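You operate a simulated robot arm through the tools that you are given. There is no shell and no other tool.

You run a simulated robot arm. Do the job below in one go: nothing can be reset, and whatever is moved stays where it is left.

JOB
Take both straps and both cable caps off the yellow coil.
Fine: straps back in their tray, caps in the bench drawer, drawer shut; leave the other coil as it is. Set down upright: what you pick out. Where these are worked on the way, their far stop is far enough and under half their travel is too little: bench drawer.

The check looks at the end state, three seconds after you hand in, the way a careful person would. Anything else that was tipped, shoved, dropped, spilled or broken makes it a failure. A push-on lid holds only when it is set on centred and level and pressed home; a screw cap is set on level and turned clockwise until tight.

ROBOT AND FRAMES
A 7-joint arm with a two-finger parallel gripper, fixed in place. Base frame: the origin is at the foot of the arm, x ahead of it, y to its left, z up. Readings come in mm, degrees, newtons and seconds.
Its first joint turns from -149.0 to 149.0 degrees. Payload 3.43 kg.
The TCP is the grasp point between the finger pads, 30 mm short of the fingertips. In the tool frame z runs along the fingers and y along their closing line. The gripper opens to 94 mm. The fingers are 28 mm wide and 10 mm thick; the gripper's body (50 by 96 mm) begins 55 mm behind the TCP.
Orientation is that of the tool frame in the base frame, as a unit quaternion [x, y, z, w]. With the fingers straight down and closing along the base's y, the tool's x points along the base's -x, its y along +y and its z along -z.

CONTROLS
- The arm moves only by the tool send_rows. Its argument "steps" is a list that holds one entry, the list of rows, each a list of 7 numbers: the shift along the base's x, y, z in mm, then the turn, a rotation vector about the base's x, y, z in degrees, then the gripper command, from -1 (fully open) to 1 (shut), values between in proportion. In form: [[[x, y, z, ax, ay, az, jaw], ...]]. A call has 1 to 20 rows; each row shifts and turns the commanded pose from where the row before left it. Each row takes 0.2 s and may step no farther than 50 mm and 8.6 degrees from the row before; otherwise, or with a gripper value out of range, the whole call is refused. A pose out of reach is approached as far as the arm can. The call stops where the force on the tool passes 90 N (or 10 N more than at its start, if that is more) or the arm is blocked; 0.2 s more then pass. Each finger travels about 45 mm/s and halts on what it meets, pressing with about 31 N; the grip force reading is that of the motor and also rises with nothing between the fingers. The clock runs only during rows and for 0.2 s after the last one: add rows that do not move to give the fingers time. It gives the time, the measured TCP pose, the force on the tool (base axes), the opening and the grip force at its end, in the units of the frame above (readings bear some noise), with the torque about the TCP (base axes, N m) and any sound that the robot's microphone picked up, and new pictures: "views" is both (left out), scene, wrist or none.
- Cameras (640 x 400 px; columns grow to the right, rows downward): "scene" is fixed at [220.1, -502.6, 1303.8]; the picture's right is [0.72, -0.70, 0.00], its down [-0.29, -0.30, -0.91] and it looks along [0.63, 0.65, -0.42] (base axes); focal length 350 px, centre (320, 200). "wrist" rides on the gripper at [76, 14, -102] in the tool frame; the picture's right is [-0.18, 0.98, 0.00], its down [-0.75, -0.14, -0.64] and it looks along [-0.63, -0.12, 0.77] (tool axes); focal length 243 px, centre (320, 200). There is no depth. A picture from a camera that has moved, and an enlarged one, comes with that camera's place and axes in the base frame and with its lens.
- close_up(camera, box): a new picture of the part [left, top, right, bottom] of that camera's present view, enlarged. It takes no simulated time.
- job_done(): hands the job in; it is judged then, once.

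Places have to be worked out from the pictures, the camera data and where the tool is seen. Open the gripper and draw the arm clear of the work before you hand the job in, unless the task says otherwise.

The tools are called after ">>>" by a JSON object that holds its "op" and its "data". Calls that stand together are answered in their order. send_rows: Moves the arm, as the interface text tells. Its arguments: {"type":"object","properties":{"steps":{"type":"array","items":{"type":"array","items":{"type":"array","items":{"type":"number"}}}},"views":{"type":"string","enum":["both","scene","wrist","none"]}},"required":["steps"]} The other tools are called the same way: close_up (camera, box) takes an enlarged picture of a part of a camera's view; job_done () hands the job in.

At the start:

```text
clock: 0.0
tcp_pos: [594.9, 518.4, 983.5]
tcp_rot: [-0.001, 1.0, 0.0, 0.0]
wrist_force: [-0.9, 0.6, 0.1]
ft_torque: [-0.01, 0.02, -0.02]
width: 93.9
finger_force: 0.1
```

scene: 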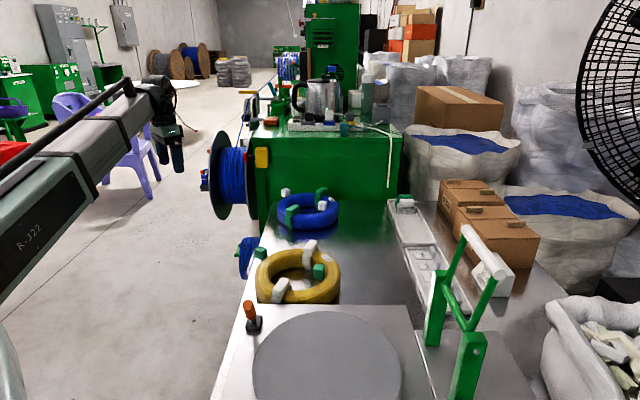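
wrist: 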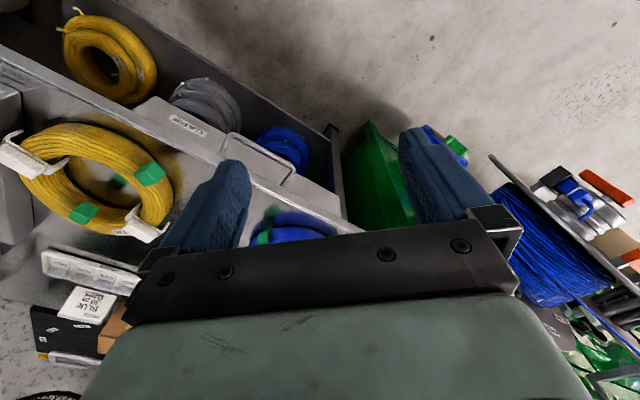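

I begin by inspecting the yellow coil, tray, and drawer in enlarged pictures before moving.

>>> {"op": "close_up", "data": {"camera": "scene", "box": [230, 170, 390, 310]}}

>>> {"op": "close_up", "data": {"camera": "scene", "box": [370, 180, 550, 300]}}

>>> {"op": "close_up", "data": {"camera": "wrist", "box": [0, 0, 340, 260]}}

>>> {"op": "close_up", "data": {"camera": "wrist", "box": [0, 220, 180, 400]}}

```text
2.86 times, centred on (310, 240) of scene
camera zoom: at [220.1, -502.6, 1303.8], right [0.72, -0.7, 0.0], down [-0.29, -0.3, -0.91], along [0.63, 0.65, -0.42], focal length 1000 px, centre (349, 86)
```

zoom: 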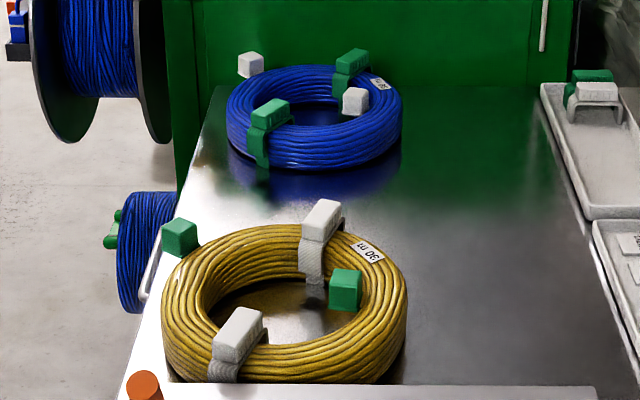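

```text
3.33 times, centred on (460, 240) of scene
camera zoom: at [220.1, -502.6, 1303.8], right [0.72, -0.7, 0.0], down [-0.29, -0.3, -0.91], along [0.63, 0.65, -0.42], focal length 1166 px, centre (-147, 67)
```

zoom: 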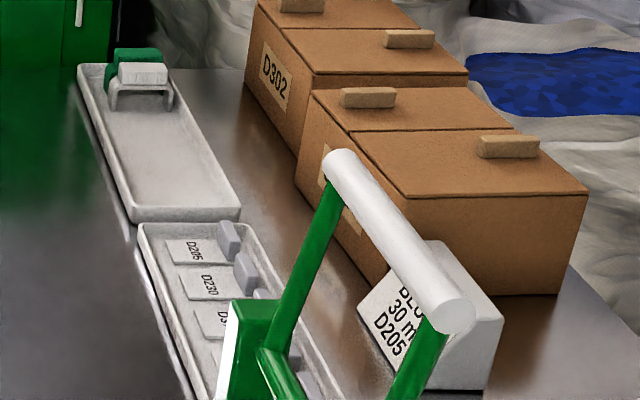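

```text
1.54 times, centred on (170, 130) of wrist
camera zoom: at [519.2, 532.3, 1085.1], right [0.18, 0.98, 0.0], down [0.75, -0.14, 0.64], along [0.63, -0.12, -0.77], focal length 373 px, centre (551, 308)
```

zoom: 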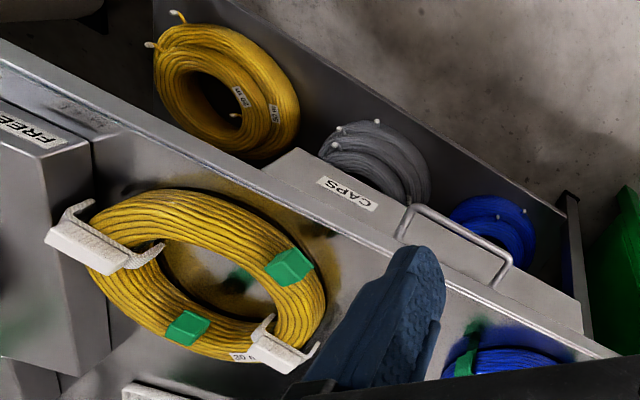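

```text
2.22 times, centred on (90, 310) of wrist
camera zoom: at [519.2, 532.3, 1085.1], right [0.18, 0.98, 0.0], down [0.75, -0.14, 0.64], along [0.63, -0.12, -0.77], focal length 539 px, centre (831, -44)
```

zoom: 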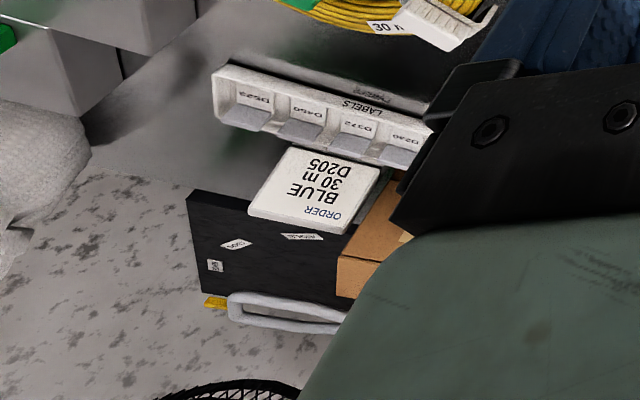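

I see two white straps and two green caps on the yellow coil, and a strap tray that may be far off. I triangulate the coil's straps at about (795,132,750) and (626,44,750), and its caps at about (687,218,748) and (743,40,749). I'll move high over the coil for better views.

>>> {"op": "send_rows", "data": {"steps": [[[10, -47, 0, 0, 0, 0, -1], [10, -47, 0, 0, 0, 0, -1], [10, -47, 0, 0, 0, 0, -1], [10, -47, 0, 0, 0, 0, -1], [10, -47, 0, 0, 0, 0, -1], [10, -47, 0, 0, 0, 0, -1], [10, -47, 0, 0, 0, 0, -1], [10, -47, 0, 0, 0, 0, -1], [0, -40, 0, 0, 0, 0, -1], [0, 0, 0, 0, 0, 0, -1]]]}}

```text
clock: 2.2
tcp_pos: [675.2, 102.1, 983.9]
tcp_rot: [0.0, 1.0, 0.001, 0.0]
wrist_force: [0.4, 0.7, 1.2]
ft_torque: [0.01, 0.0, -0.01]
width: 94.2
finger_force: 0.1
camera wrist: at [598.6, 115.6, 1085.7], right [0.18, 0.98, 0.0], down [0.75, -0.14, 0.64], along [0.63, -0.12, -0.77], focal length 243 px, centre (320, 200)
```

scene: 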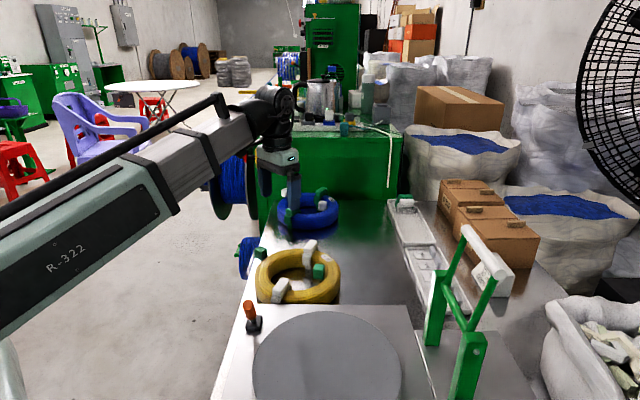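
wrist: 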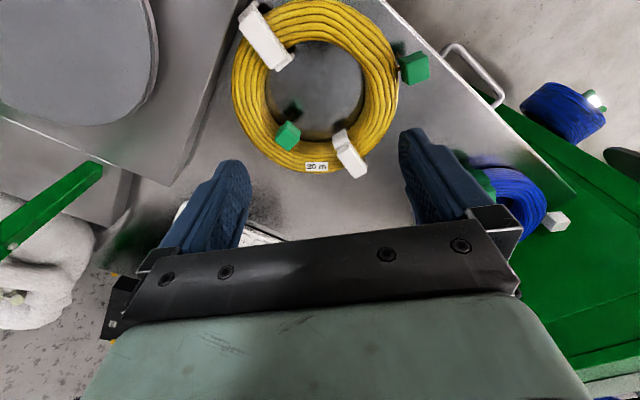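

Good overhead view of the coil. I'll enlarge it to measure the straps, caps and drawer handle.

>>> {"op": "close_up", "data": {"camera": "wrist", "box": [220, 0, 440, 190]}}

>>> {"op": "close_up", "data": {"camera": "wrist", "box": [390, 0, 640, 200]}}

>>> {"op": "close_up", "data": {"camera": "scene", "box": [240, 230, 350, 310]}}

```text
2.11 times, centred on (330, 95) of wrist
camera zoom: at [598.6, 115.6, 1085.7], right [0.18, 0.98, 0.0], down [0.75, -0.14, 0.64], along [0.63, -0.12, -0.77], focal length 511 px, centre (299, 421)
```

zoom: 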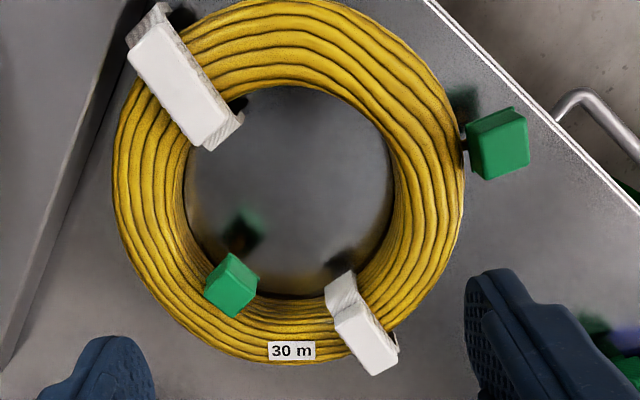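

```text
2.00 times, centred on (515, 100) of wrist
camera zoom: at [598.6, 115.6, 1085.7], right [0.18, 0.98, 0.0], down [0.75, -0.14, 0.64], along [0.63, -0.12, -0.77], focal length 485 px, centre (-70, 400)
```

zoom: 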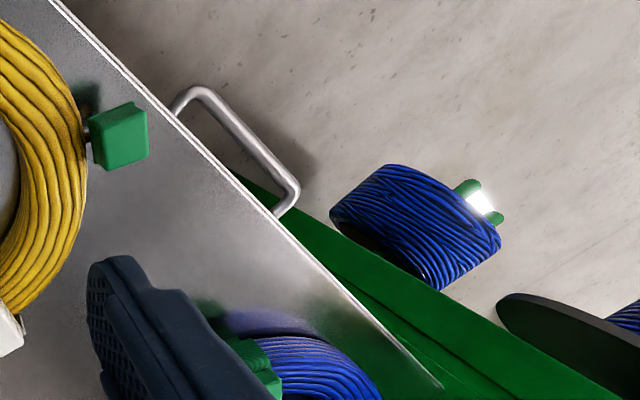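

```text
5.00 times, centred on (295, 270) of scene
camera zoom: at [220.1, -502.6, 1303.8], right [0.72, -0.7, 0.0], down [-0.29, -0.3, -0.91], along [0.63, 0.65, -0.42], focal length 1750 px, centre (445, -150)
```

zoom: 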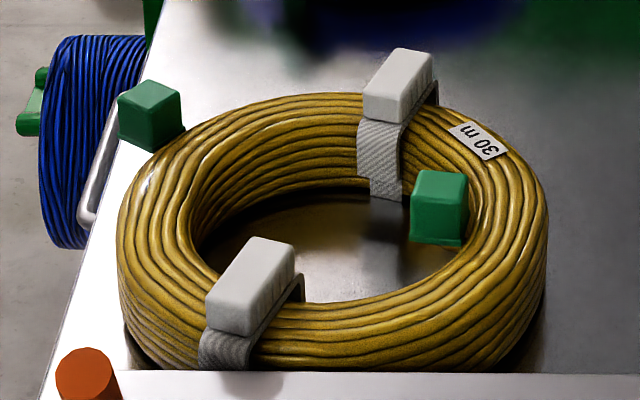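

The straps are about 52 x 25 mm blocks radially over the coil, and the caps are ~25 mm cubes on the cable ends. Next I yaw the wrist and shift out so the camera sees the strap tray.

>>> {"op": "send_rows", "data": {"steps": [[[15, -10, 0, 0, 0, 8.2, -1], [15, -10, 0, 0, 0, 8.2, -1], [15, -10, 0, 0, 0, 8.2, -1], [15, -10, 0, 0, 0, 8.2, -1], [15, -10, 0, 0, 0, 8.2, -1], [15, -10, 0, 0, 0, 8.2, -1], [15, -10, 0, 0, 0, 8.2, -1], [15, -10, 0, 0, 0, 8.2, -1], [15, -10, 0, 0, 0, 8.2, -1], [15, -10, 0, 0, 0, 8.2, -1], [0, 0, 0, 0, 0, 8, -1], [0, 0, 0, 0, 0, 0, -1]]]}}

```text
clock: 4.8
tcp_pos: [824.8, 1.5, 982.9]
tcp_rot: [0.708, -0.707, 0.0, 0.0]
wrist_force: [-0.2, 0.3, 0.2]
ft_torque: [0.02, -0.01, 0.02]
width: 94.1
finger_force: 0.1
camera wrist: at [811.4, -74.3, 1085.0], right [-0.98, 0.18, 0.0], down [0.14, 0.75, 0.64], along [0.12, 0.63, -0.77], focal length 243 px, centre (320, 200)
```

scene: 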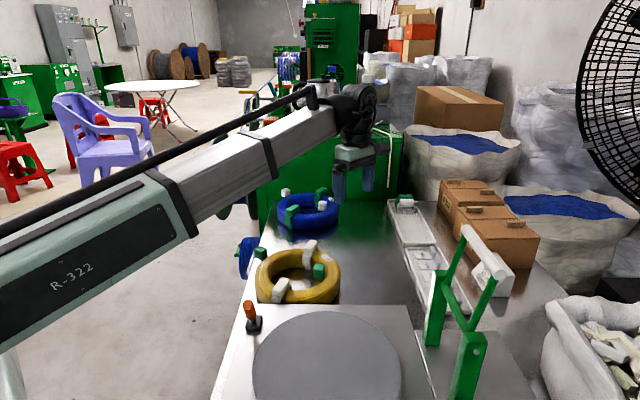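
wrist: 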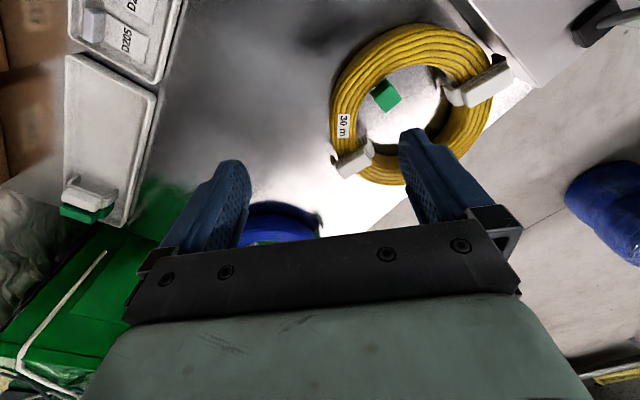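

The strap tray lies far out: its near end is about (1080..1180, 0..-70), with the existing straps near (1296,129). That needs a tilted tool, so I'll probe the reach at a safe height with the tool tilted outward.

>>> {"op": "send_rows", "data": {"steps": [[[0, 0, 0, 0, 0, -8.4, -1], [0, 0, 0, 0, 0, -8.4, -1], [0, 0, 0, 0, 0, -8.4, -1], [0, 0, 0, 0, 0, -8.4, -1], [0, 0, 0, 0, 0, -8.4, -1], [0, 0, 0, 0, 0, -8.4, -1], [0, 0, 0, 0, 0, -8.4, -1], [0, 0, 0, 0, 0, -8.4, -1], [0, 0, 0, 0, 0, -8.4, -1], [0, 0, 0, 0, 0, -8.4, -1], [0, 0, 0, 0, 0, -6, -1], [30, 0, 0, 0, -8, 0, -1], [30, 0, 0, 0, -8, 0, -1], [30, 0, 0, 0, -8, 0, -1], [30, 0, 0, 0, -8, 0, -1], [30, 0, 0, 0, -8, 0, -1], [0, 0, 0, 0, 0, 0, -1]]]}}

```text
clock: 8.4
tcp_pos: [975.0, 2.9, 982.6]
tcp_rot: [0.0, 0.939, -0.001, 0.343]
wrist_force: [0.0, 0.3, 0.3]
ft_torque: [0.02, 0.01, 0.0]
width: 93.8
finger_force: 0.0
camera wrist: at [851.0, 16.3, 1012.2], right [0.14, 0.98, 0.12], down [0.16, -0.14, 0.98], along [0.98, -0.12, -0.18], focal length 243 px, centre (320, 200)
```

scene: 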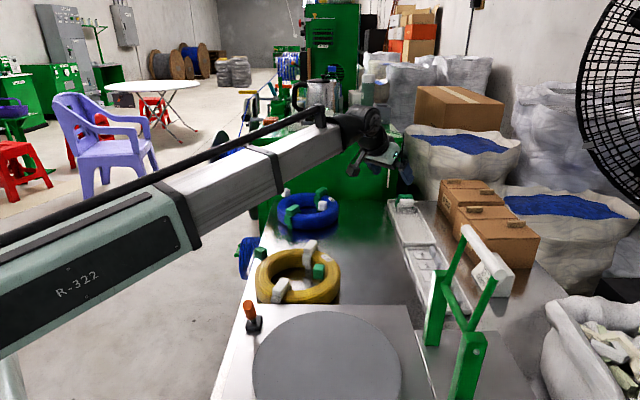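
wrist: 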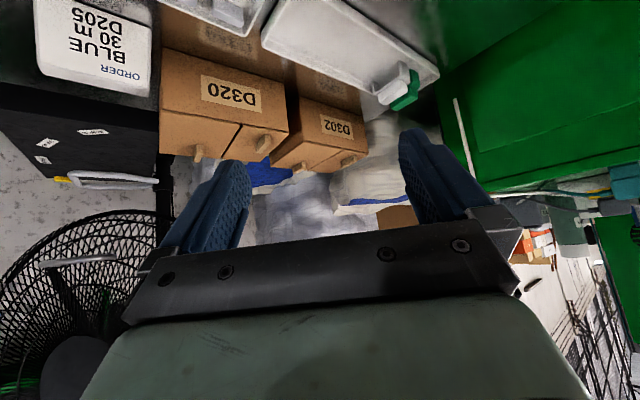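

The tilted pose works at this height. I'll probe further out and lower above the tray's near end, staying well above it.

>>> {"op": "send_rows", "data": {"steps": [[[40, -2, -30, 0, 0, 0, -1], [40, -2, -30, 0, 0, 0, -1], [40, -2, -30, 0, 0, 0, -1], [40, -2, -30, 0, 0, 0, -1], [0, 0, -30, 0, 0, 0, -1], [0, 0, 0, 0, 0, 0, -1]]]}}

```text
clock: 9.8
tcp_pos: [1136.4, -5.0, 832.6]
tcp_rot: [0.0, 0.94, 0.0, 0.341]
wrist_force: [-0.3, -0.1, -0.9]
ft_torque: [0.02, -0.03, 0.0]
width: 94.2
finger_force: 0.1
camera wrist: at [1011.3, 9.1, 862.2], right [0.14, 0.98, 0.12], down [0.16, -0.14, 0.98], along [0.98, -0.12, -0.18], focal length 243 px, centre (320, 200)
```

scene: 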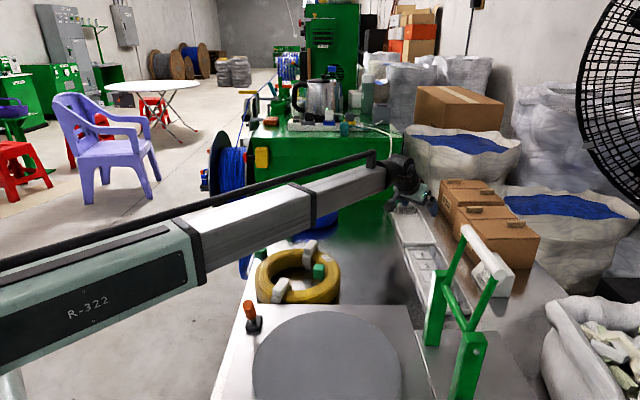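
wrist: 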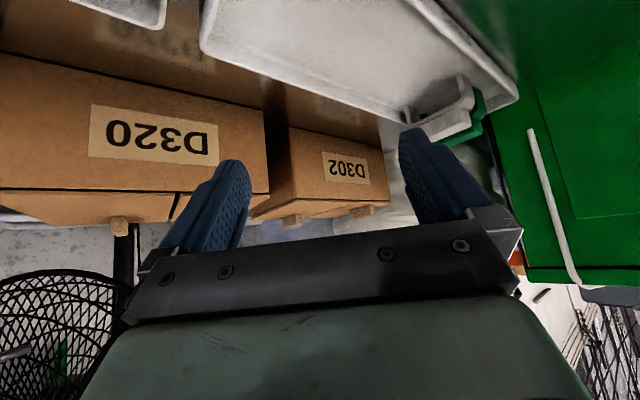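

Reach holds at radius 1136. I'll test a little lower to confirm it near placing height.

>>> {"op": "send_rows", "data": {"steps": [[[0, 0, -25, 0, 0, 0, -1], [0, 0, -25, 0, 0, 0, -1], [0, 0, 0, 0, 0, 0, -1]]]}}

>>> {"op": "close_up", "data": {"camera": "wrist", "box": [180, 0, 540, 180]}}

>>> {"op": "close_up", "data": {"camera": "scene", "box": [370, 140, 470, 260]}}

```text
clock: 10.6
tcp_pos: [1136.1, -4.6, 781.9]
tcp_rot: [0.0, 0.94, 0.0, 0.341]
wrist_force: [-0.5, -0.1, 0.8]
ft_torque: [0.03, -0.01, -0.01]
width: 93.8
finger_force: 0.2
camera wrist: at [1011.5, 8.7, 812.5], right [0.14, 0.98, 0.12], down [0.16, -0.14, 0.98], along [0.98, -0.12, -0.18], focal length 243 px, centre (320, 200)
```

scene: 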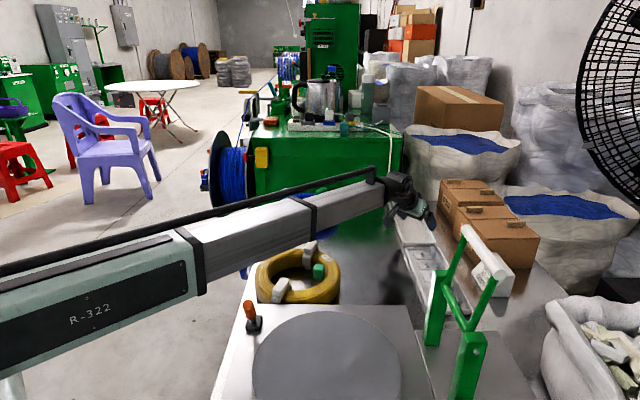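
wrist: 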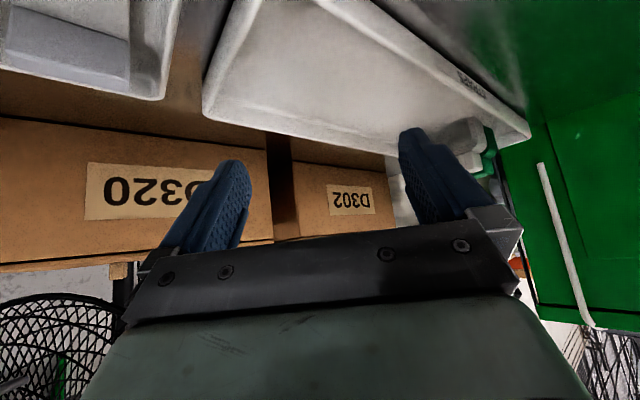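

```text
1.78 times, centred on (360, 90) of wrist
camera zoom: at [1011.5, 8.7, 812.5], right [0.14, 0.98, 0.12], down [0.16, -0.14, 0.98], along [0.98, -0.12, -0.18], focal length 431 px, centre (249, 396)
```

zoom: 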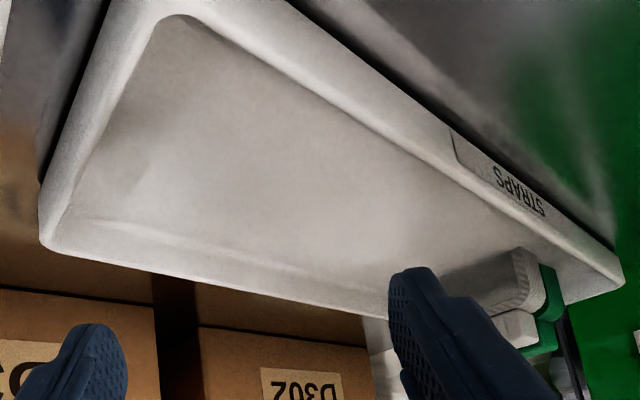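

```text
3.33 times, centred on (420, 200) of scene
camera zoom: at [220.1, -502.6, 1303.8], right [0.72, -0.7, 0.0], down [-0.29, -0.3, -0.91], along [0.63, 0.65, -0.42], focal length 1166 px, centre (-13, 200)
```

zoom: 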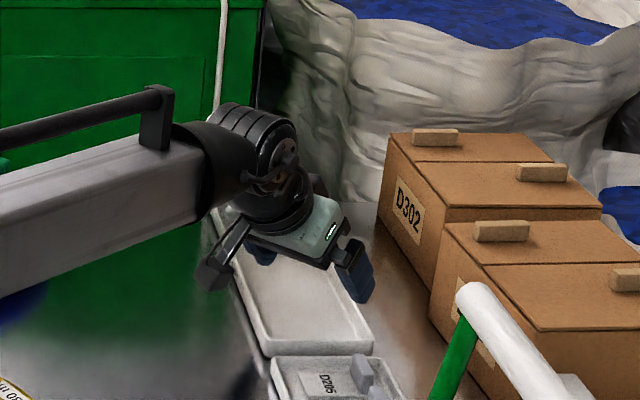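

The STRAPS label confirms the tray, and the arm reaches it at 40° tilt. I'll test whether a gentler tilt (about 25°) still reaches, which would let me grasp the straps directly on the coil.

>>> {"op": "send_rows", "data": {"steps": [[[6, 0, 0, 0, 7.5, 0, -1], [6, 0, 0, 0, 7.5, 0, -1], [0, 0, 0, 0, 0, 0, -1], [0, 0, 0, 0, 0, 0, -1]]], "views": "wrist"}}

```text
clock: 11.6
tcp_pos: [1146.6, -5.2, 783.9]
tcp_rot: [0.0, 0.976, 0.0, 0.217]
wrist_force: [0.4, -0.1, 0.2]
ft_torque: [0.04, -0.02, 0.0]
width: 93.9
finger_force: 0.0
camera wrist: at [1034.7, 8.1, 843.8], right [0.17, 0.98, 0.08], down [0.41, -0.14, 0.9], along [0.9, -0.12, -0.43], focal length 243 px, centre (320, 200)
```

wrist: 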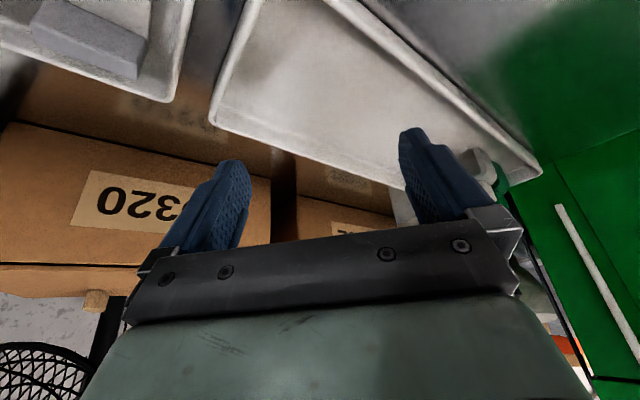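

At 25° it still reaches. I'll try a bit less tilt to find the limit.

>>> {"op": "send_rows", "data": {"steps": [[[0, 0, 0, 0, 8, 0, -1], [0, 0, 0, 0, 0, 0, -1], [0, 0, 0, 0, 0, 0, -1]]], "views": "none"}}

```text
clock: 12.4
tcp_pos: [1148.8, -4.5, 783.7]
tcp_rot: [0.0, 0.989, 0.0, 0.148]
wrist_force: [-0.5, 0.6, 0.0]
ft_torque: [0.01, 0.01, 0.0]
width: 94.0
finger_force: 0.0
```

>>> {"op": "send_rows", "data": {"steps": [[[0, 0, 0, 0, 8, 0, -1], [0, 0, 0, 0, 0, 0, -1], [0, 0, 0, 0, 0, 0, -1]]], "views": "none"}}

>>> {"op": "send_rows", "data": {"steps": [[[0, 0, 0, 0, 8, 0, -1], [0, 0, 0, 0, 0, 0, -1], [0, 0, 0, 0, 0, 0, -1]]], "views": "none"}}

```text
clock: 13.2
tcp_pos: [1147.7, -5.5, 782.4]
tcp_rot: [0.0, 0.997, 0.0, 0.078]
wrist_force: [-0.1, -0.1, -0.5]
ft_torque: [0.0, -0.03, 0.01]
width: 94.4
finger_force: 0.0
```

```text
clock: 14.0
tcp_pos: [1147.5, -4.4, 783.4]
tcp_rot: [0.0, 1.0, 0.0, 0.009]
wrist_force: [-0.3, 0.5, 0.8]
ft_torque: [-0.01, 0.02, 0.01]
width: 93.8
finger_force: 0.0
```

Even tool-down reaches here, so straight-down handling is possible. I'll check the second slot near (1185,30) at z≈768.

>>> {"op": "send_rows", "data": {"steps": [[[20, 18, 0, 0, 1, 0, -1], [20, 18, -15, 0, 0, 0, -1], [0, 0, 0, 0, 0, 0, -1], [0, 0, 0, 0, 0, 0, -1]]]}}

```text
clock: 15.0
tcp_pos: [1187.7, 30.3, 768.5]
tcp_rot: [0.0, 1.0, 0.0, 0.0]
wrist_force: [0.2, -0.1, -0.8]
ft_torque: [0.0, 0.0, 0.0]
width: 94.0
finger_force: 0.1
camera wrist: at [1111.0, 43.8, 870.5], right [0.18, 0.98, 0.0], down [0.75, -0.14, 0.64], along [0.63, -0.12, -0.77], focal length 243 px, centre (320, 200)
```

scene: 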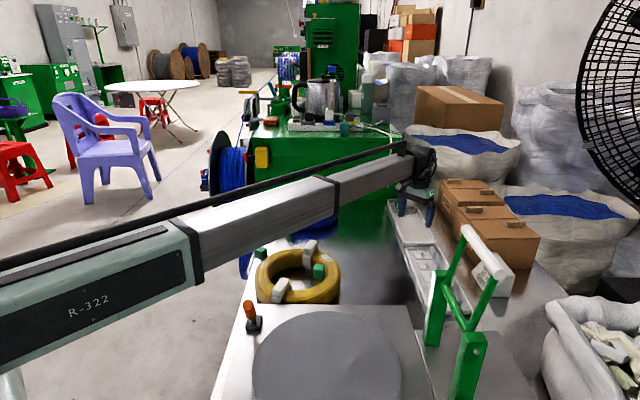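
wrist: 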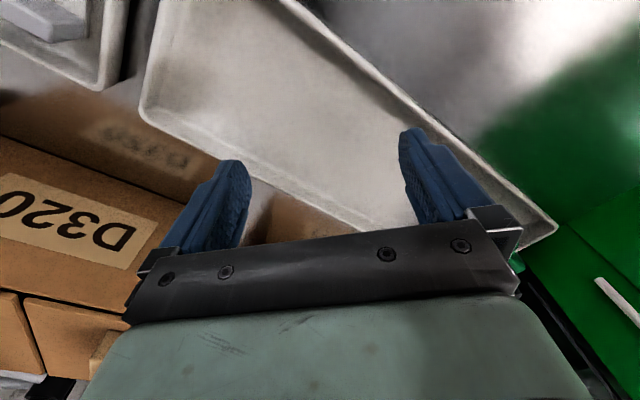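

The full tray is reachable tool-down; the tray is about 105 mm wide with its axis along ~44°. Now I rise and go above strap A, yawing to line the fingers up with it.

>>> {"op": "send_rows", "data": {"steps": [[[0, 0, 40, 0, 0, 0, -1], [0, 0, 40, 0, 0, 0, -1], [-39, 10, 2, 0, 0, 2.77, -1], [-39, 10, 2, 0, 0, 2.77, -1], [-39, 10, 2, 0, 0, 2.77, -1], [-39, 10, 2, 0, 0, 2.77, -1], [-39, 10, 2, 0, 0, 2.77, -1], [-39, 10, 2, 0, 0, 2.77, -1], [-39, 10, 2, 0, 0, 2.77, -1], [-39, 10, 2, 0, 0, 2.77, -1], [-39, 10, 2, 0, 0, 2.77, -1], [-39, 10, 2, 0, 0, 2.77, -1], [0, 0, 0, 0, 0, 0, -1], [0, 0, 0, 0, 0, 0, -1]]]}}

```text
clock: 18.0
tcp_pos: [798.3, 130.5, 867.5]
tcp_rot: [-0.239, 0.971, 0.0, 0.0]
wrist_force: [0.0, -0.3, 0.0]
ft_torque: [0.01, 0.01, 0.01]
width: 93.9
finger_force: 0.1
camera wrist: at [723.9, 107.4, 969.1], right [-0.29, 0.96, 0.0], down [0.73, 0.23, 0.64], along [0.61, 0.19, -0.77], focal length 243 px, centre (320, 200)
```

scene: 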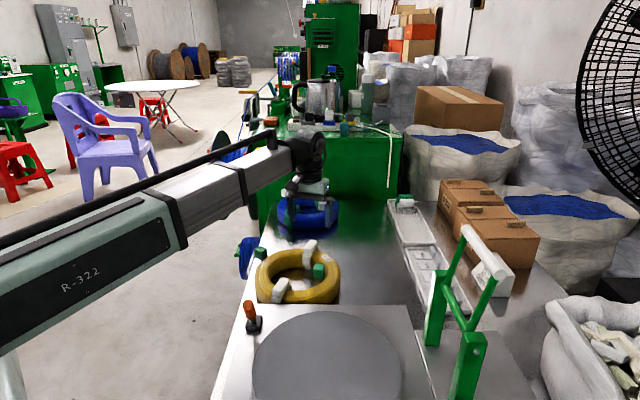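
wrist: 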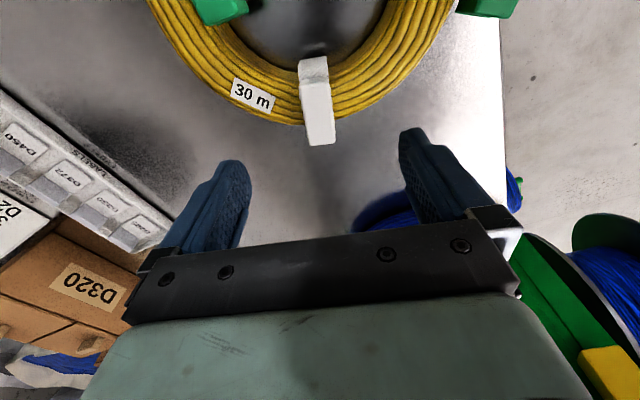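

>>> {"op": "close_up", "data": {"camera": "wrist", "box": [220, 20, 420, 160]}}

>>> {"op": "close_up", "data": {"camera": "scene", "box": [290, 232, 350, 280]}}

```text
2.86 times, centred on (320, 90) of wrist
camera zoom: at [723.9, 107.4, 969.1], right [-0.29, 0.96, 0.0], down [0.73, 0.23, 0.64], along [0.61, 0.19, -0.77], focal length 693 px, centre (320, 514)
```

zoom: 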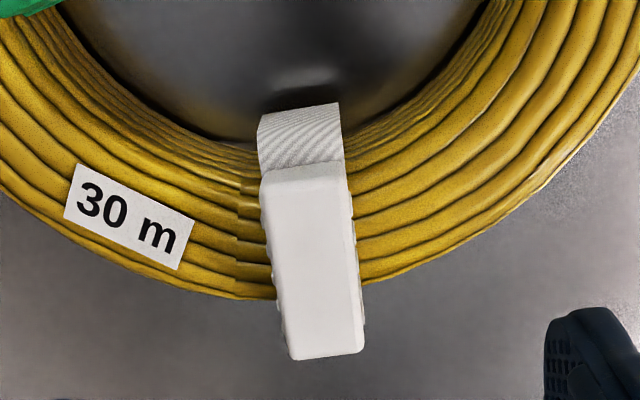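

```text
8.33 times, centred on (320, 256) of scene
camera zoom: at [220.1, -502.6, 1303.8], right [0.72, -0.7, 0.0], down [-0.29, -0.3, -0.91], along [0.63, 0.65, -0.42], focal length 2916 px, centre (320, -267)
```

zoom: 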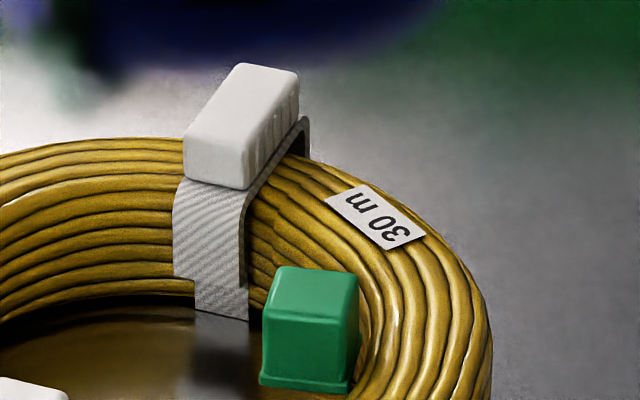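

Strap A's top is centred near (799,130) at z≈761, with its axis at ~25°. The tool is well aligned, so I descend to grip the block with the fingertips just above the coil.

>>> {"op": "send_rows", "data": {"steps": [[[0, 0, -25, 0, 0, -2.5, -1], [0, 0, -25, 0, 0, 0, -1], [0, 0, -20, 0, 0, 0, -1], [0, 0, -12, 0, 0, 0, -1], [0, 0, -6, 0, 0, 0, -1], [0, 0, 0, 0, 0, 0, -1]]]}}

>>> {"op": "close_up", "data": {"camera": "wrist", "box": [200, 60, 440, 260]}}

>>> {"op": "close_up", "data": {"camera": "scene", "box": [280, 215, 360, 275]}}

```text
clock: 19.4
tcp_pos: [798.0, 131.1, 780.5]
tcp_rot: [-0.218, 0.976, 0.0, 0.001]
wrist_force: [0.8, -0.7, 7.5]
ft_torque: [0.08, 0.15, 0.02]
width: 94.1
finger_force: 0.2
camera wrist: at [722.2, 110.6, 882.3], right [-0.25, 0.97, 0.0], down [0.74, 0.19, 0.64], along [0.62, 0.16, -0.77], focal length 243 px, centre (320, 200)
```

scene: 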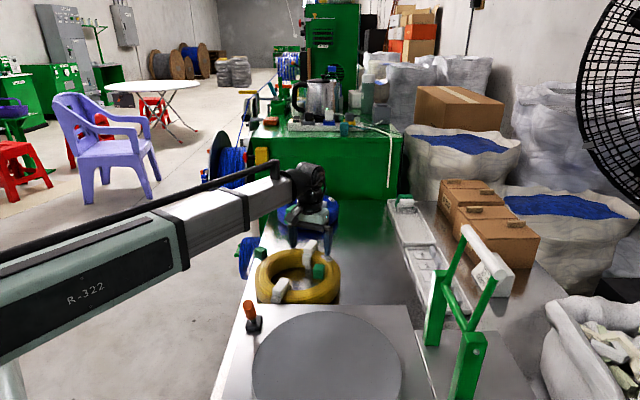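
wrist: 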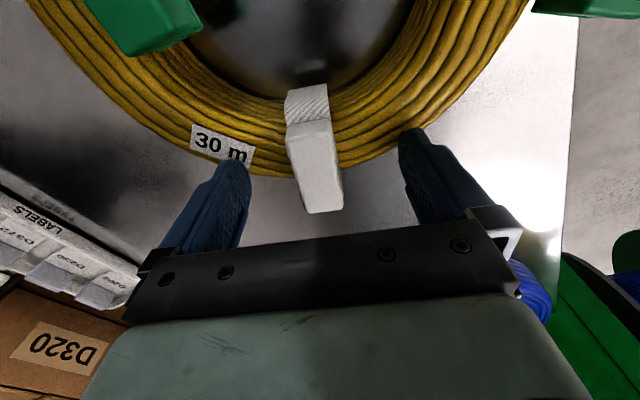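

```text
2.00 times, centred on (320, 160) of wrist
camera zoom: at [722.2, 110.6, 882.3], right [-0.25, 0.97, 0.0], down [0.74, 0.19, 0.64], along [0.62, 0.16, -0.77], focal length 485 px, centre (320, 280)
```

zoom: 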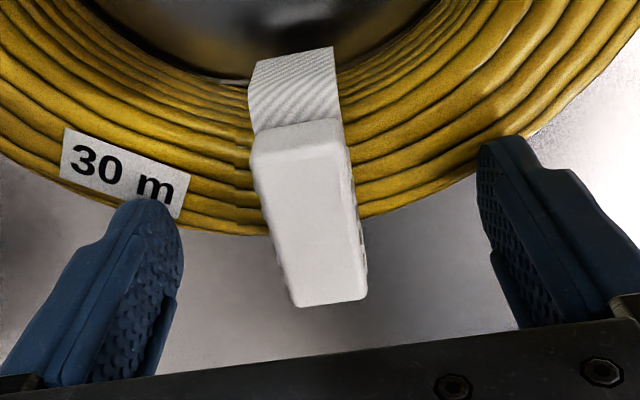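

```text
6.67 times, centred on (320, 245) of scene
camera zoom: at [220.1, -502.6, 1303.8], right [0.72, -0.7, 0.0], down [-0.29, -0.3, -0.91], along [0.63, 0.65, -0.42], focal length 2333 px, centre (320, -100)
```

zoom: 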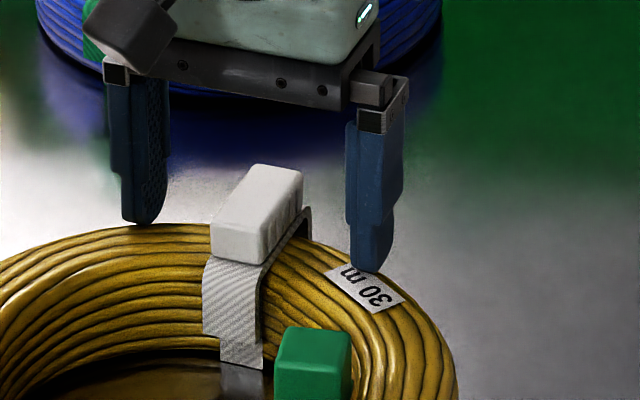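

The fingertips just touch the coil top (7.5 N, tips at z≈750). I rise 3 mm and close on the block.

>>> {"op": "send_rows", "data": {"steps": [[[0, 0, 3, 0, 0, 0, -1], [0, 0, 0, 0, 0, 0, -0.3], [0, 0, 0, 0, 0, 0, 0.3], [0, 0, 0, 0, 0, 0, 1], [0, 0, 0, 0, 0, 0, 1], [0, 0, 0, 0, 0, 0, 1], [0, 0, 0, 0, 0, 0, 1], [0, 0, 0, 0, 0, 0, 1]]]}}

>>> {"op": "close_up", "data": {"camera": "scene", "box": [280, 215, 360, 275]}}

>>> {"op": "close_up", "data": {"camera": "wrist", "box": [200, 60, 440, 260]}}

```text
clock: 21.2
tcp_pos: [798.4, 131.0, 782.6]
tcp_rot: [-0.218, 0.976, 0.0, 0.0]
wrist_force: [0.3, -0.1, 0.0]
ft_torque: [-0.01, 0.03, 0.01]
width: 22.8
finger_force: 31.3
camera wrist: at [722.4, 110.7, 884.8], right [-0.25, 0.97, 0.0], down [0.74, 0.19, 0.64], along [0.62, 0.16, -0.77], focal length 243 px, centre (320, 200)
```

scene: 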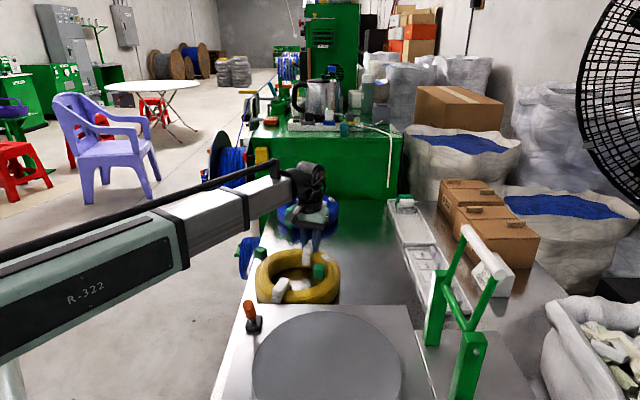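
wrist: 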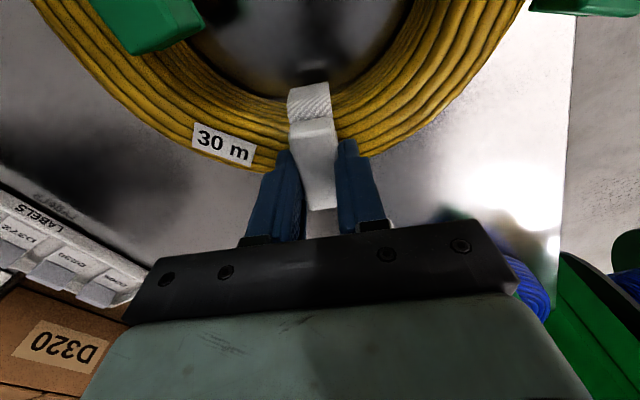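

```text
6.67 times, centred on (320, 245) of scene
camera zoom: at [220.1, -502.6, 1303.8], right [0.72, -0.7, 0.0], down [-0.29, -0.3, -0.91], along [0.63, 0.65, -0.42], focal length 2333 px, centre (320, -100)
```

zoom: 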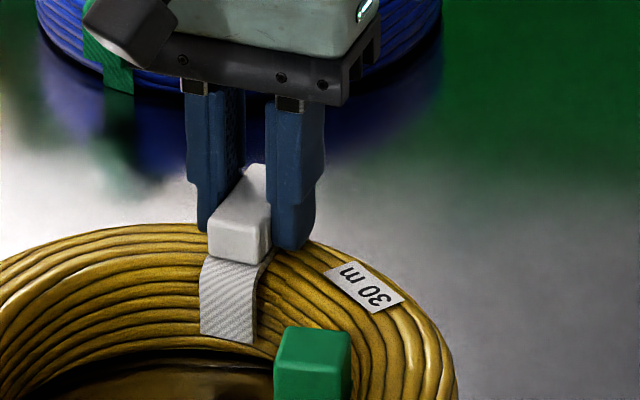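

```text
2.00 times, centred on (320, 160) of wrist
camera zoom: at [722.4, 110.7, 884.8], right [-0.25, 0.97, 0.0], down [0.74, 0.19, 0.64], along [0.62, 0.16, -0.77], focal length 485 px, centre (320, 280)
```

zoom: 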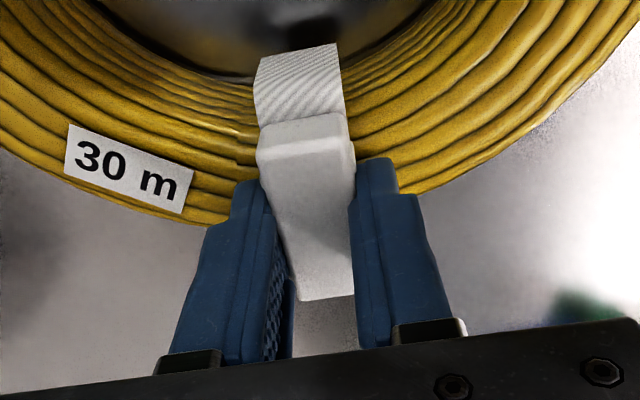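

Gripped at 22.8 mm. I lift straight up slowly and check that the strap comes off without dragging the coil.

>>> {"op": "send_rows", "data": {"steps": [[[0, 0, 4, 0, 0, 0, 1], [0, 0, 6, 0, 0, 0, 1], [0, 0, 8, 0, 0, 0, 1], [0, 0, 12, 0, 0, 0, 1], [0, 0, 15, 0, 0, 0, 1], [0, 0, 20, 0, 0, 0, 1], [0, 0, 25, 0, 0, 0, 1], [0, 0, 0, 0, 0, 0, 1]]]}}

>>> {"op": "close_up", "data": {"camera": "scene", "box": [240, 195, 380, 310]}}

>>> {"op": "close_up", "data": {"camera": "wrist", "box": [200, 60, 440, 260]}}

```text
clock: 23.0
tcp_pos: [796.8, 131.8, 872.5]
tcp_rot: [-0.219, 0.976, 0.001, -0.001]
wrist_force: [0.6, 0.3, 0.5]
ft_torque: [-0.02, 0.01, 0.02]
width: 22.9
finger_force: 31.3
camera wrist: at [722.1, 110.7, 975.2], right [-0.25, 0.97, 0.0], down [0.74, 0.19, 0.64], along [0.62, 0.16, -0.77], focal length 243 px, centre (320, 200)
```

scene: 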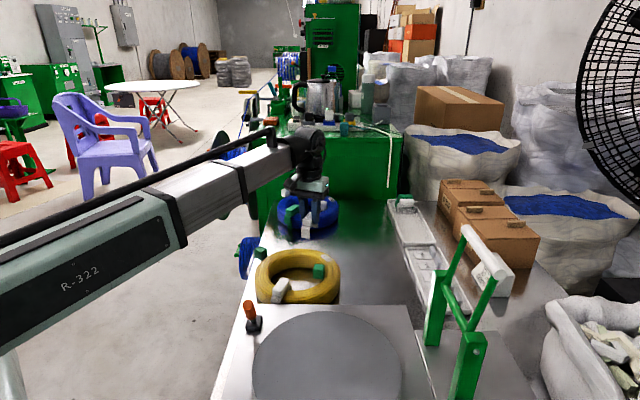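
wrist: 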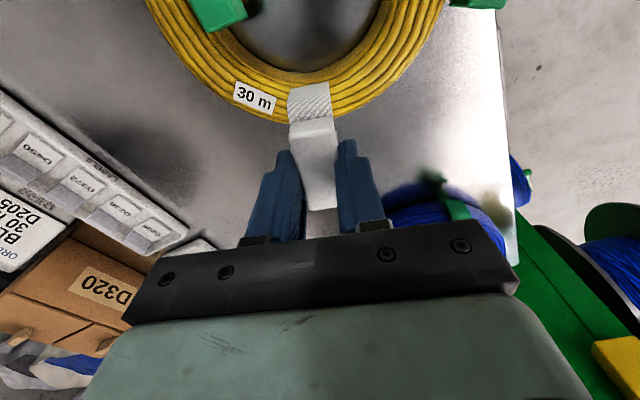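

```text
3.48 times, centred on (310, 252) of scene
camera zoom: at [220.1, -502.6, 1303.8], right [0.72, -0.7, 0.0], down [-0.29, -0.3, -0.91], along [0.63, 0.65, -0.42], focal length 1217 px, centre (355, 17)
```

zoom: 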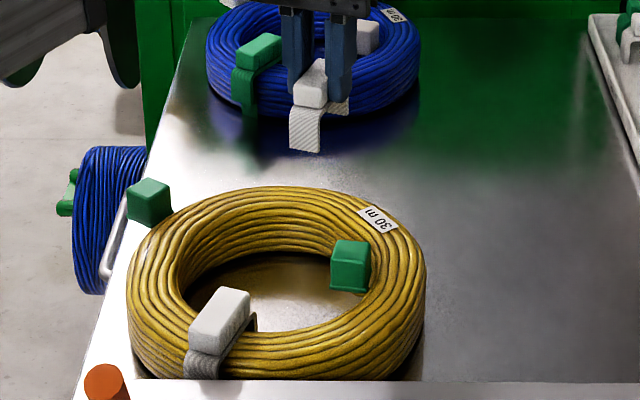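

```text
2.00 times, centred on (320, 160) of wrist
camera zoom: at [722.1, 110.7, 975.2], right [-0.25, 0.97, 0.0], down [0.74, 0.19, 0.64], along [0.62, 0.16, -0.77], focal length 485 px, centre (320, 280)
```

zoom: 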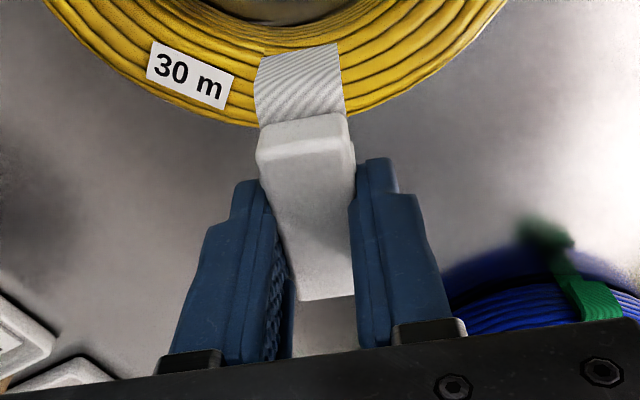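

Strap A is off cleanly and hangs upright. I carry it above the near end of the STRAPS tray, yawing it to lie along the tray axis.

>>> {"op": "send_rows", "data": {"steps": [[[44, -16.7, 0, 0, 0, 2.4, 1], [44, -16.7, 0, 0, 0, 2.4, 1], [44, -16.7, 0, 0, 0, 2.4, 1], [44, -16.7, 0, 0, 0, 2.4, 1], [44, -16.7, 0, 0, 0, 2.4, 1], [44, -16.7, 0, 0, 0, 2.4, 1], [44, -16.7, 0, 0, 0, 2.4, 1], [44, -16.7, 0, 0, 0, 2.4, 1], [0, 0, -25, 0, 0, 0, 1], [0, 0, -25, 0, 0, 0, 1], [0, 0, 0, 0, 0, 0, 1], [0, 0, 0, 0, 0, 0, 1]]]}}

>>> {"op": "close_up", "data": {"camera": "scene", "box": [370, 150, 470, 260]}}

>>> {"op": "close_up", "data": {"camera": "wrist", "box": [140, 0, 500, 240]}}

```text
clock: 25.6
tcp_pos: [1149.5, -1.7, 822.8]
tcp_rot: [-0.378, 0.926, 0.0, 0.001]
wrist_force: [0.2, 0.2, -0.7]
ft_torque: [0.01, -0.01, -0.01]
width: 22.8
finger_force: 31.0
camera wrist: at [1085.4, -45.6, 924.8], right [-0.56, 0.83, 0.0], down [0.64, 0.43, 0.64], along [0.53, 0.36, -0.77], focal length 243 px, centre (320, 200)
```

scene: 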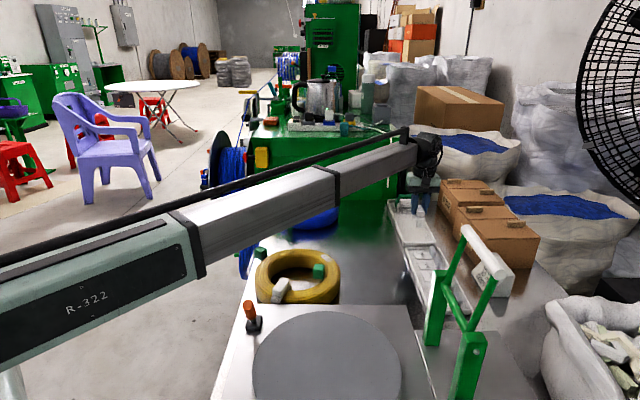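
wrist: 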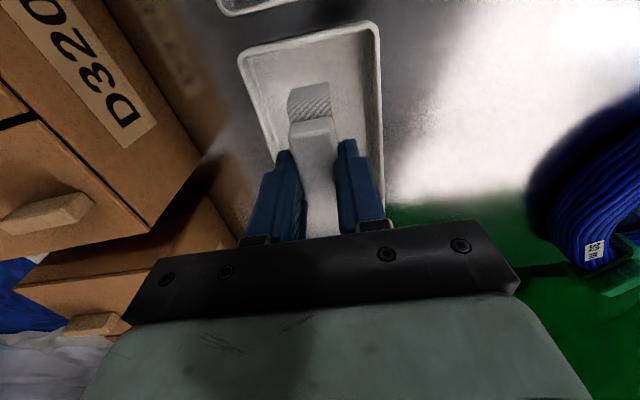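

```text
3.64 times, centred on (420, 205) of scene
camera zoom: at [220.1, -502.6, 1303.8], right [0.72, -0.7, 0.0], down [-0.29, -0.3, -0.91], along [0.63, 0.65, -0.42], focal length 1272 px, centre (-44, 182)
```

zoom: 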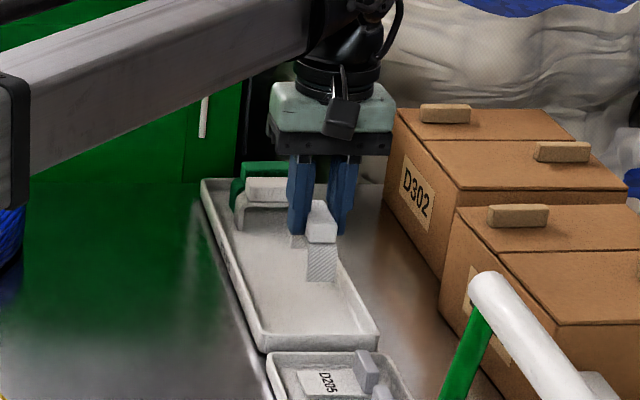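

```text
1.67 times, centred on (320, 120) of wrist
camera zoom: at [1085.4, -45.6, 924.8], right [-0.56, 0.83, 0.0], down [0.64, 0.43, 0.64], along [0.53, 0.36, -0.77], focal length 404 px, centre (320, 333)
```

zoom: 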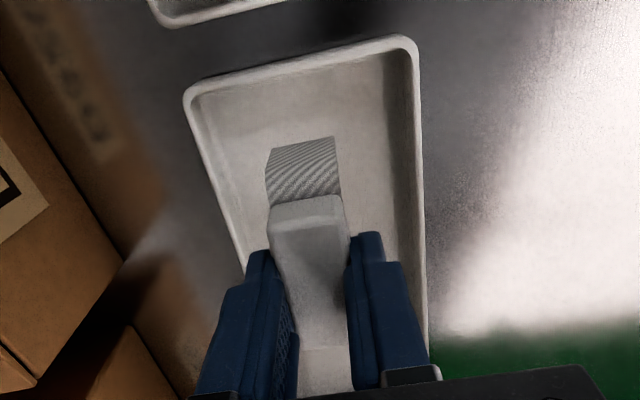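

The strap hangs centred over the tray's near half. I lower it and then feel for the tray floor with small steps.

>>> {"op": "send_rows", "data": {"steps": [[[0, 0, -20, 0, 0, 0, 1], [0, 0, -14, 0, 0, 0, 1], [0, 0, -4, 0, 0, 0, 1], [0, 0, 0, 0, 0, 0, 1]]], "views": "scene"}}

>>> {"op": "close_up", "data": {"camera": "scene", "box": [370, 150, 470, 260]}}

```text
clock: 26.6
tcp_pos: [1148.7, -2.9, 783.7]
tcp_rot: [-0.378, 0.926, 0.0, 0.0]
wrist_force: [0.1, -0.5, -0.8]
ft_torque: [0.0, 0.02, -0.02]
width: 22.7
finger_force: 31.5
```

scene: 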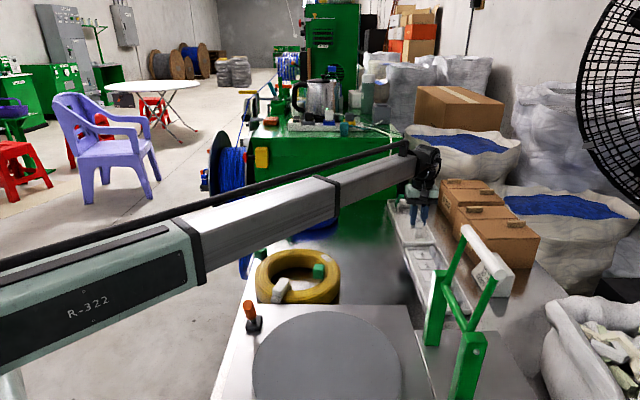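

```text
3.64 times, centred on (420, 205) of scene
camera zoom: at [220.1, -502.6, 1303.8], right [0.72, -0.7, 0.0], down [-0.29, -0.3, -0.91], along [0.63, 0.65, -0.42], focal length 1272 px, centre (-44, 182)
```

zoom: 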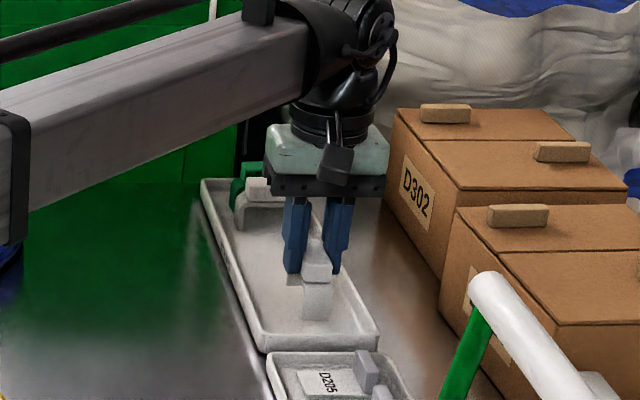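

No contact yet. I go on down in small steps.

>>> {"op": "send_rows", "data": {"steps": [[[0, 0, -2, 0, 0, 0, 1], [0, 0, -2, 0, 0, 0, 1], [0, 0, 0, 0, 0, 0, 1]]], "views": "none"}}

>>> {"op": "send_rows", "data": {"steps": [[[0, 0, -2, 0, 0, 0, 1], [0, 0, 0, 0, 0, 0, 1]]], "views": "none"}}

>>> {"op": "send_rows", "data": {"steps": [[[0, 0, -2, 0, 0, 0, 1], [0, 0, 0, 0, 0, 0, 1]]], "views": "none"}}

```text
clock: 27.4
tcp_pos: [1149.7, -3.4, 781.6]
tcp_rot: [-0.378, 0.926, 0.0, 0.0]
wrist_force: [0.0, -0.2, -0.1]
ft_torque: [-0.01, 0.0, 0.0]
width: 22.6
finger_force: 31.1
```

```text
clock: 28.0
tcp_pos: [1149.0, -3.2, 778.2]
tcp_rot: [-0.377, 0.926, -0.001, 0.0]
wrist_force: [1.0, -0.1, -0.6]
ft_torque: [-0.02, 0.02, -0.01]
width: 22.6
finger_force: 30.9
```

```text
clock: 28.6
tcp_pos: [1149.6, -3.5, 776.2]
tcp_rot: [-0.379, 0.926, 0.0, 0.0]
wrist_force: [0.0, 0.2, 0.6]
ft_torque: [0.01, -0.01, 0.01]
width: 22.6
finger_force: 30.6
```

>>> {"op": "send_rows", "data": {"steps": [[[0, 0, -2, 0, 0, 0, 1], [0, 0, 0, 0, 0, 0, 1]]], "views": "none"}}

>>> {"op": "send_rows", "data": {"steps": [[[0, 0, -2, 0, 0, 0, 1], [0, 0, 0, 0, 0, 0, 1]]], "views": "wrist"}}

>>> {"op": "close_up", "data": {"camera": "wrist", "box": [200, 0, 440, 240]}}

>>> {"op": "close_up", "data": {"camera": "scene", "box": [385, 180, 465, 260]}}

```text
clock: 29.2
tcp_pos: [1149.2, -2.2, 774.9]
tcp_rot: [-0.379, 0.926, -0.001, 0.0]
wrist_force: [0.3, -0.2, -0.9]
ft_torque: [0.01, 0.01, -0.01]
width: 22.8
finger_force: 30.7
```

```text
clock: 29.8
tcp_pos: [1148.4, -2.8, 772.2]
tcp_rot: [-0.378, 0.926, 0.001, -0.001]
wrist_force: [-0.4, -0.3, -0.3]
ft_torque: [0.04, -0.01, -0.01]
width: 22.5
finger_force: 30.6
camera wrist: at [1084.9, -46.8, 874.8], right [-0.56, 0.83, 0.0], down [0.64, 0.43, 0.64], along [0.53, 0.36, -0.77], focal length 243 px, centre (320, 200)
```

wrist: 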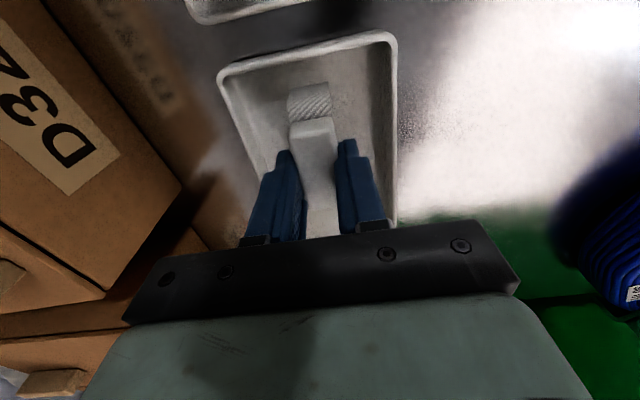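

```text
1.67 times, centred on (320, 120) of wrist
camera zoom: at [1084.9, -46.8, 874.8], right [-0.56, 0.83, 0.0], down [0.64, 0.43, 0.64], along [0.53, 0.36, -0.77], focal length 404 px, centre (320, 333)
```

zoom: 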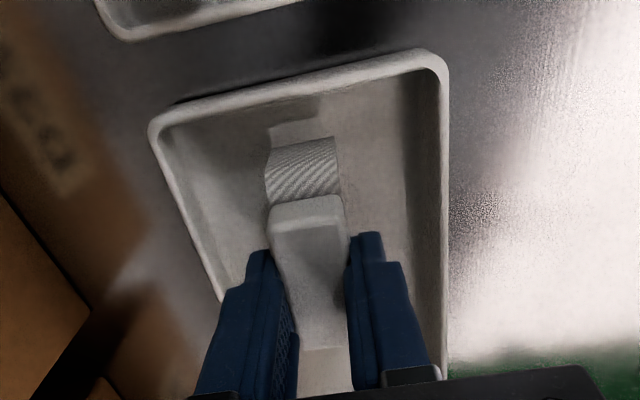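

```text
5.00 times, centred on (425, 220) of scene
camera zoom: at [220.1, -502.6, 1303.8], right [0.72, -0.7, 0.0], down [-0.29, -0.3, -0.91], along [0.63, 0.65, -0.42], focal length 1750 px, centre (-205, 100)
```

zoom: 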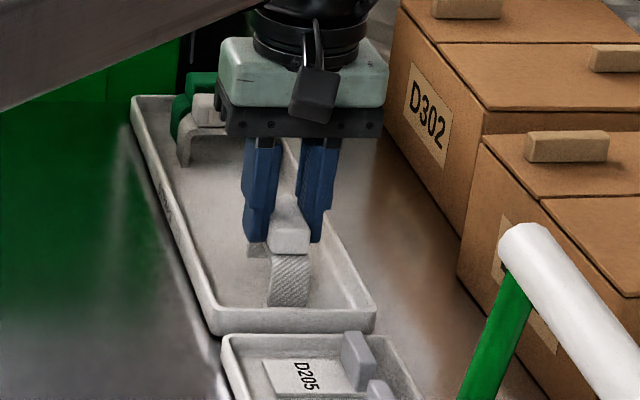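

Nearly down but still no contact force. I keep stepping.

>>> {"op": "send_rows", "data": {"steps": [[[0, 0, -1.5, 0, 0, 0, 1], [0, 0, -1.5, 0, 0, 0, 1], [0, 0, 0, 0, 0, 0, 1]]], "views": "none"}}

>>> {"op": "send_rows", "data": {"steps": [[[0, 0, -1.5, 0, 0, 0, 1], [0, 0, 0, 0, 0, 0, 1]]], "views": "none"}}

>>> {"op": "send_rows", "data": {"steps": [[[0, 0, -1.5, 0, 0, 0, 1], [0, 0, 0, 0, 0, 0, 1]]], "views": "none"}}

```text
clock: 30.6
tcp_pos: [1148.7, -3.6, 770.5]
tcp_rot: [-0.378, 0.926, 0.0, 0.0]
wrist_force: [0.6, 0.5, -0.5]
ft_torque: [-0.01, -0.03, -0.03]
width: 22.7
finger_force: 30.7
```

```text
clock: 31.2
tcp_pos: [1149.9, -2.5, 769.4]
tcp_rot: [-0.378, 0.926, 0.0, 0.0]
wrist_force: [0.4, 0.7, -0.7]
ft_torque: [0.02, -0.03, 0.03]
width: 22.7
finger_force: 31.6
```

```text
clock: 31.8
tcp_pos: [1149.6, -2.9, 766.7]
tcp_rot: [-0.378, 0.926, 0.0, 0.001]
wrist_force: [0.0, -0.8, -0.5]
ft_torque: [0.0, -0.01, 0.01]
width: 22.6
finger_force: 30.7
```

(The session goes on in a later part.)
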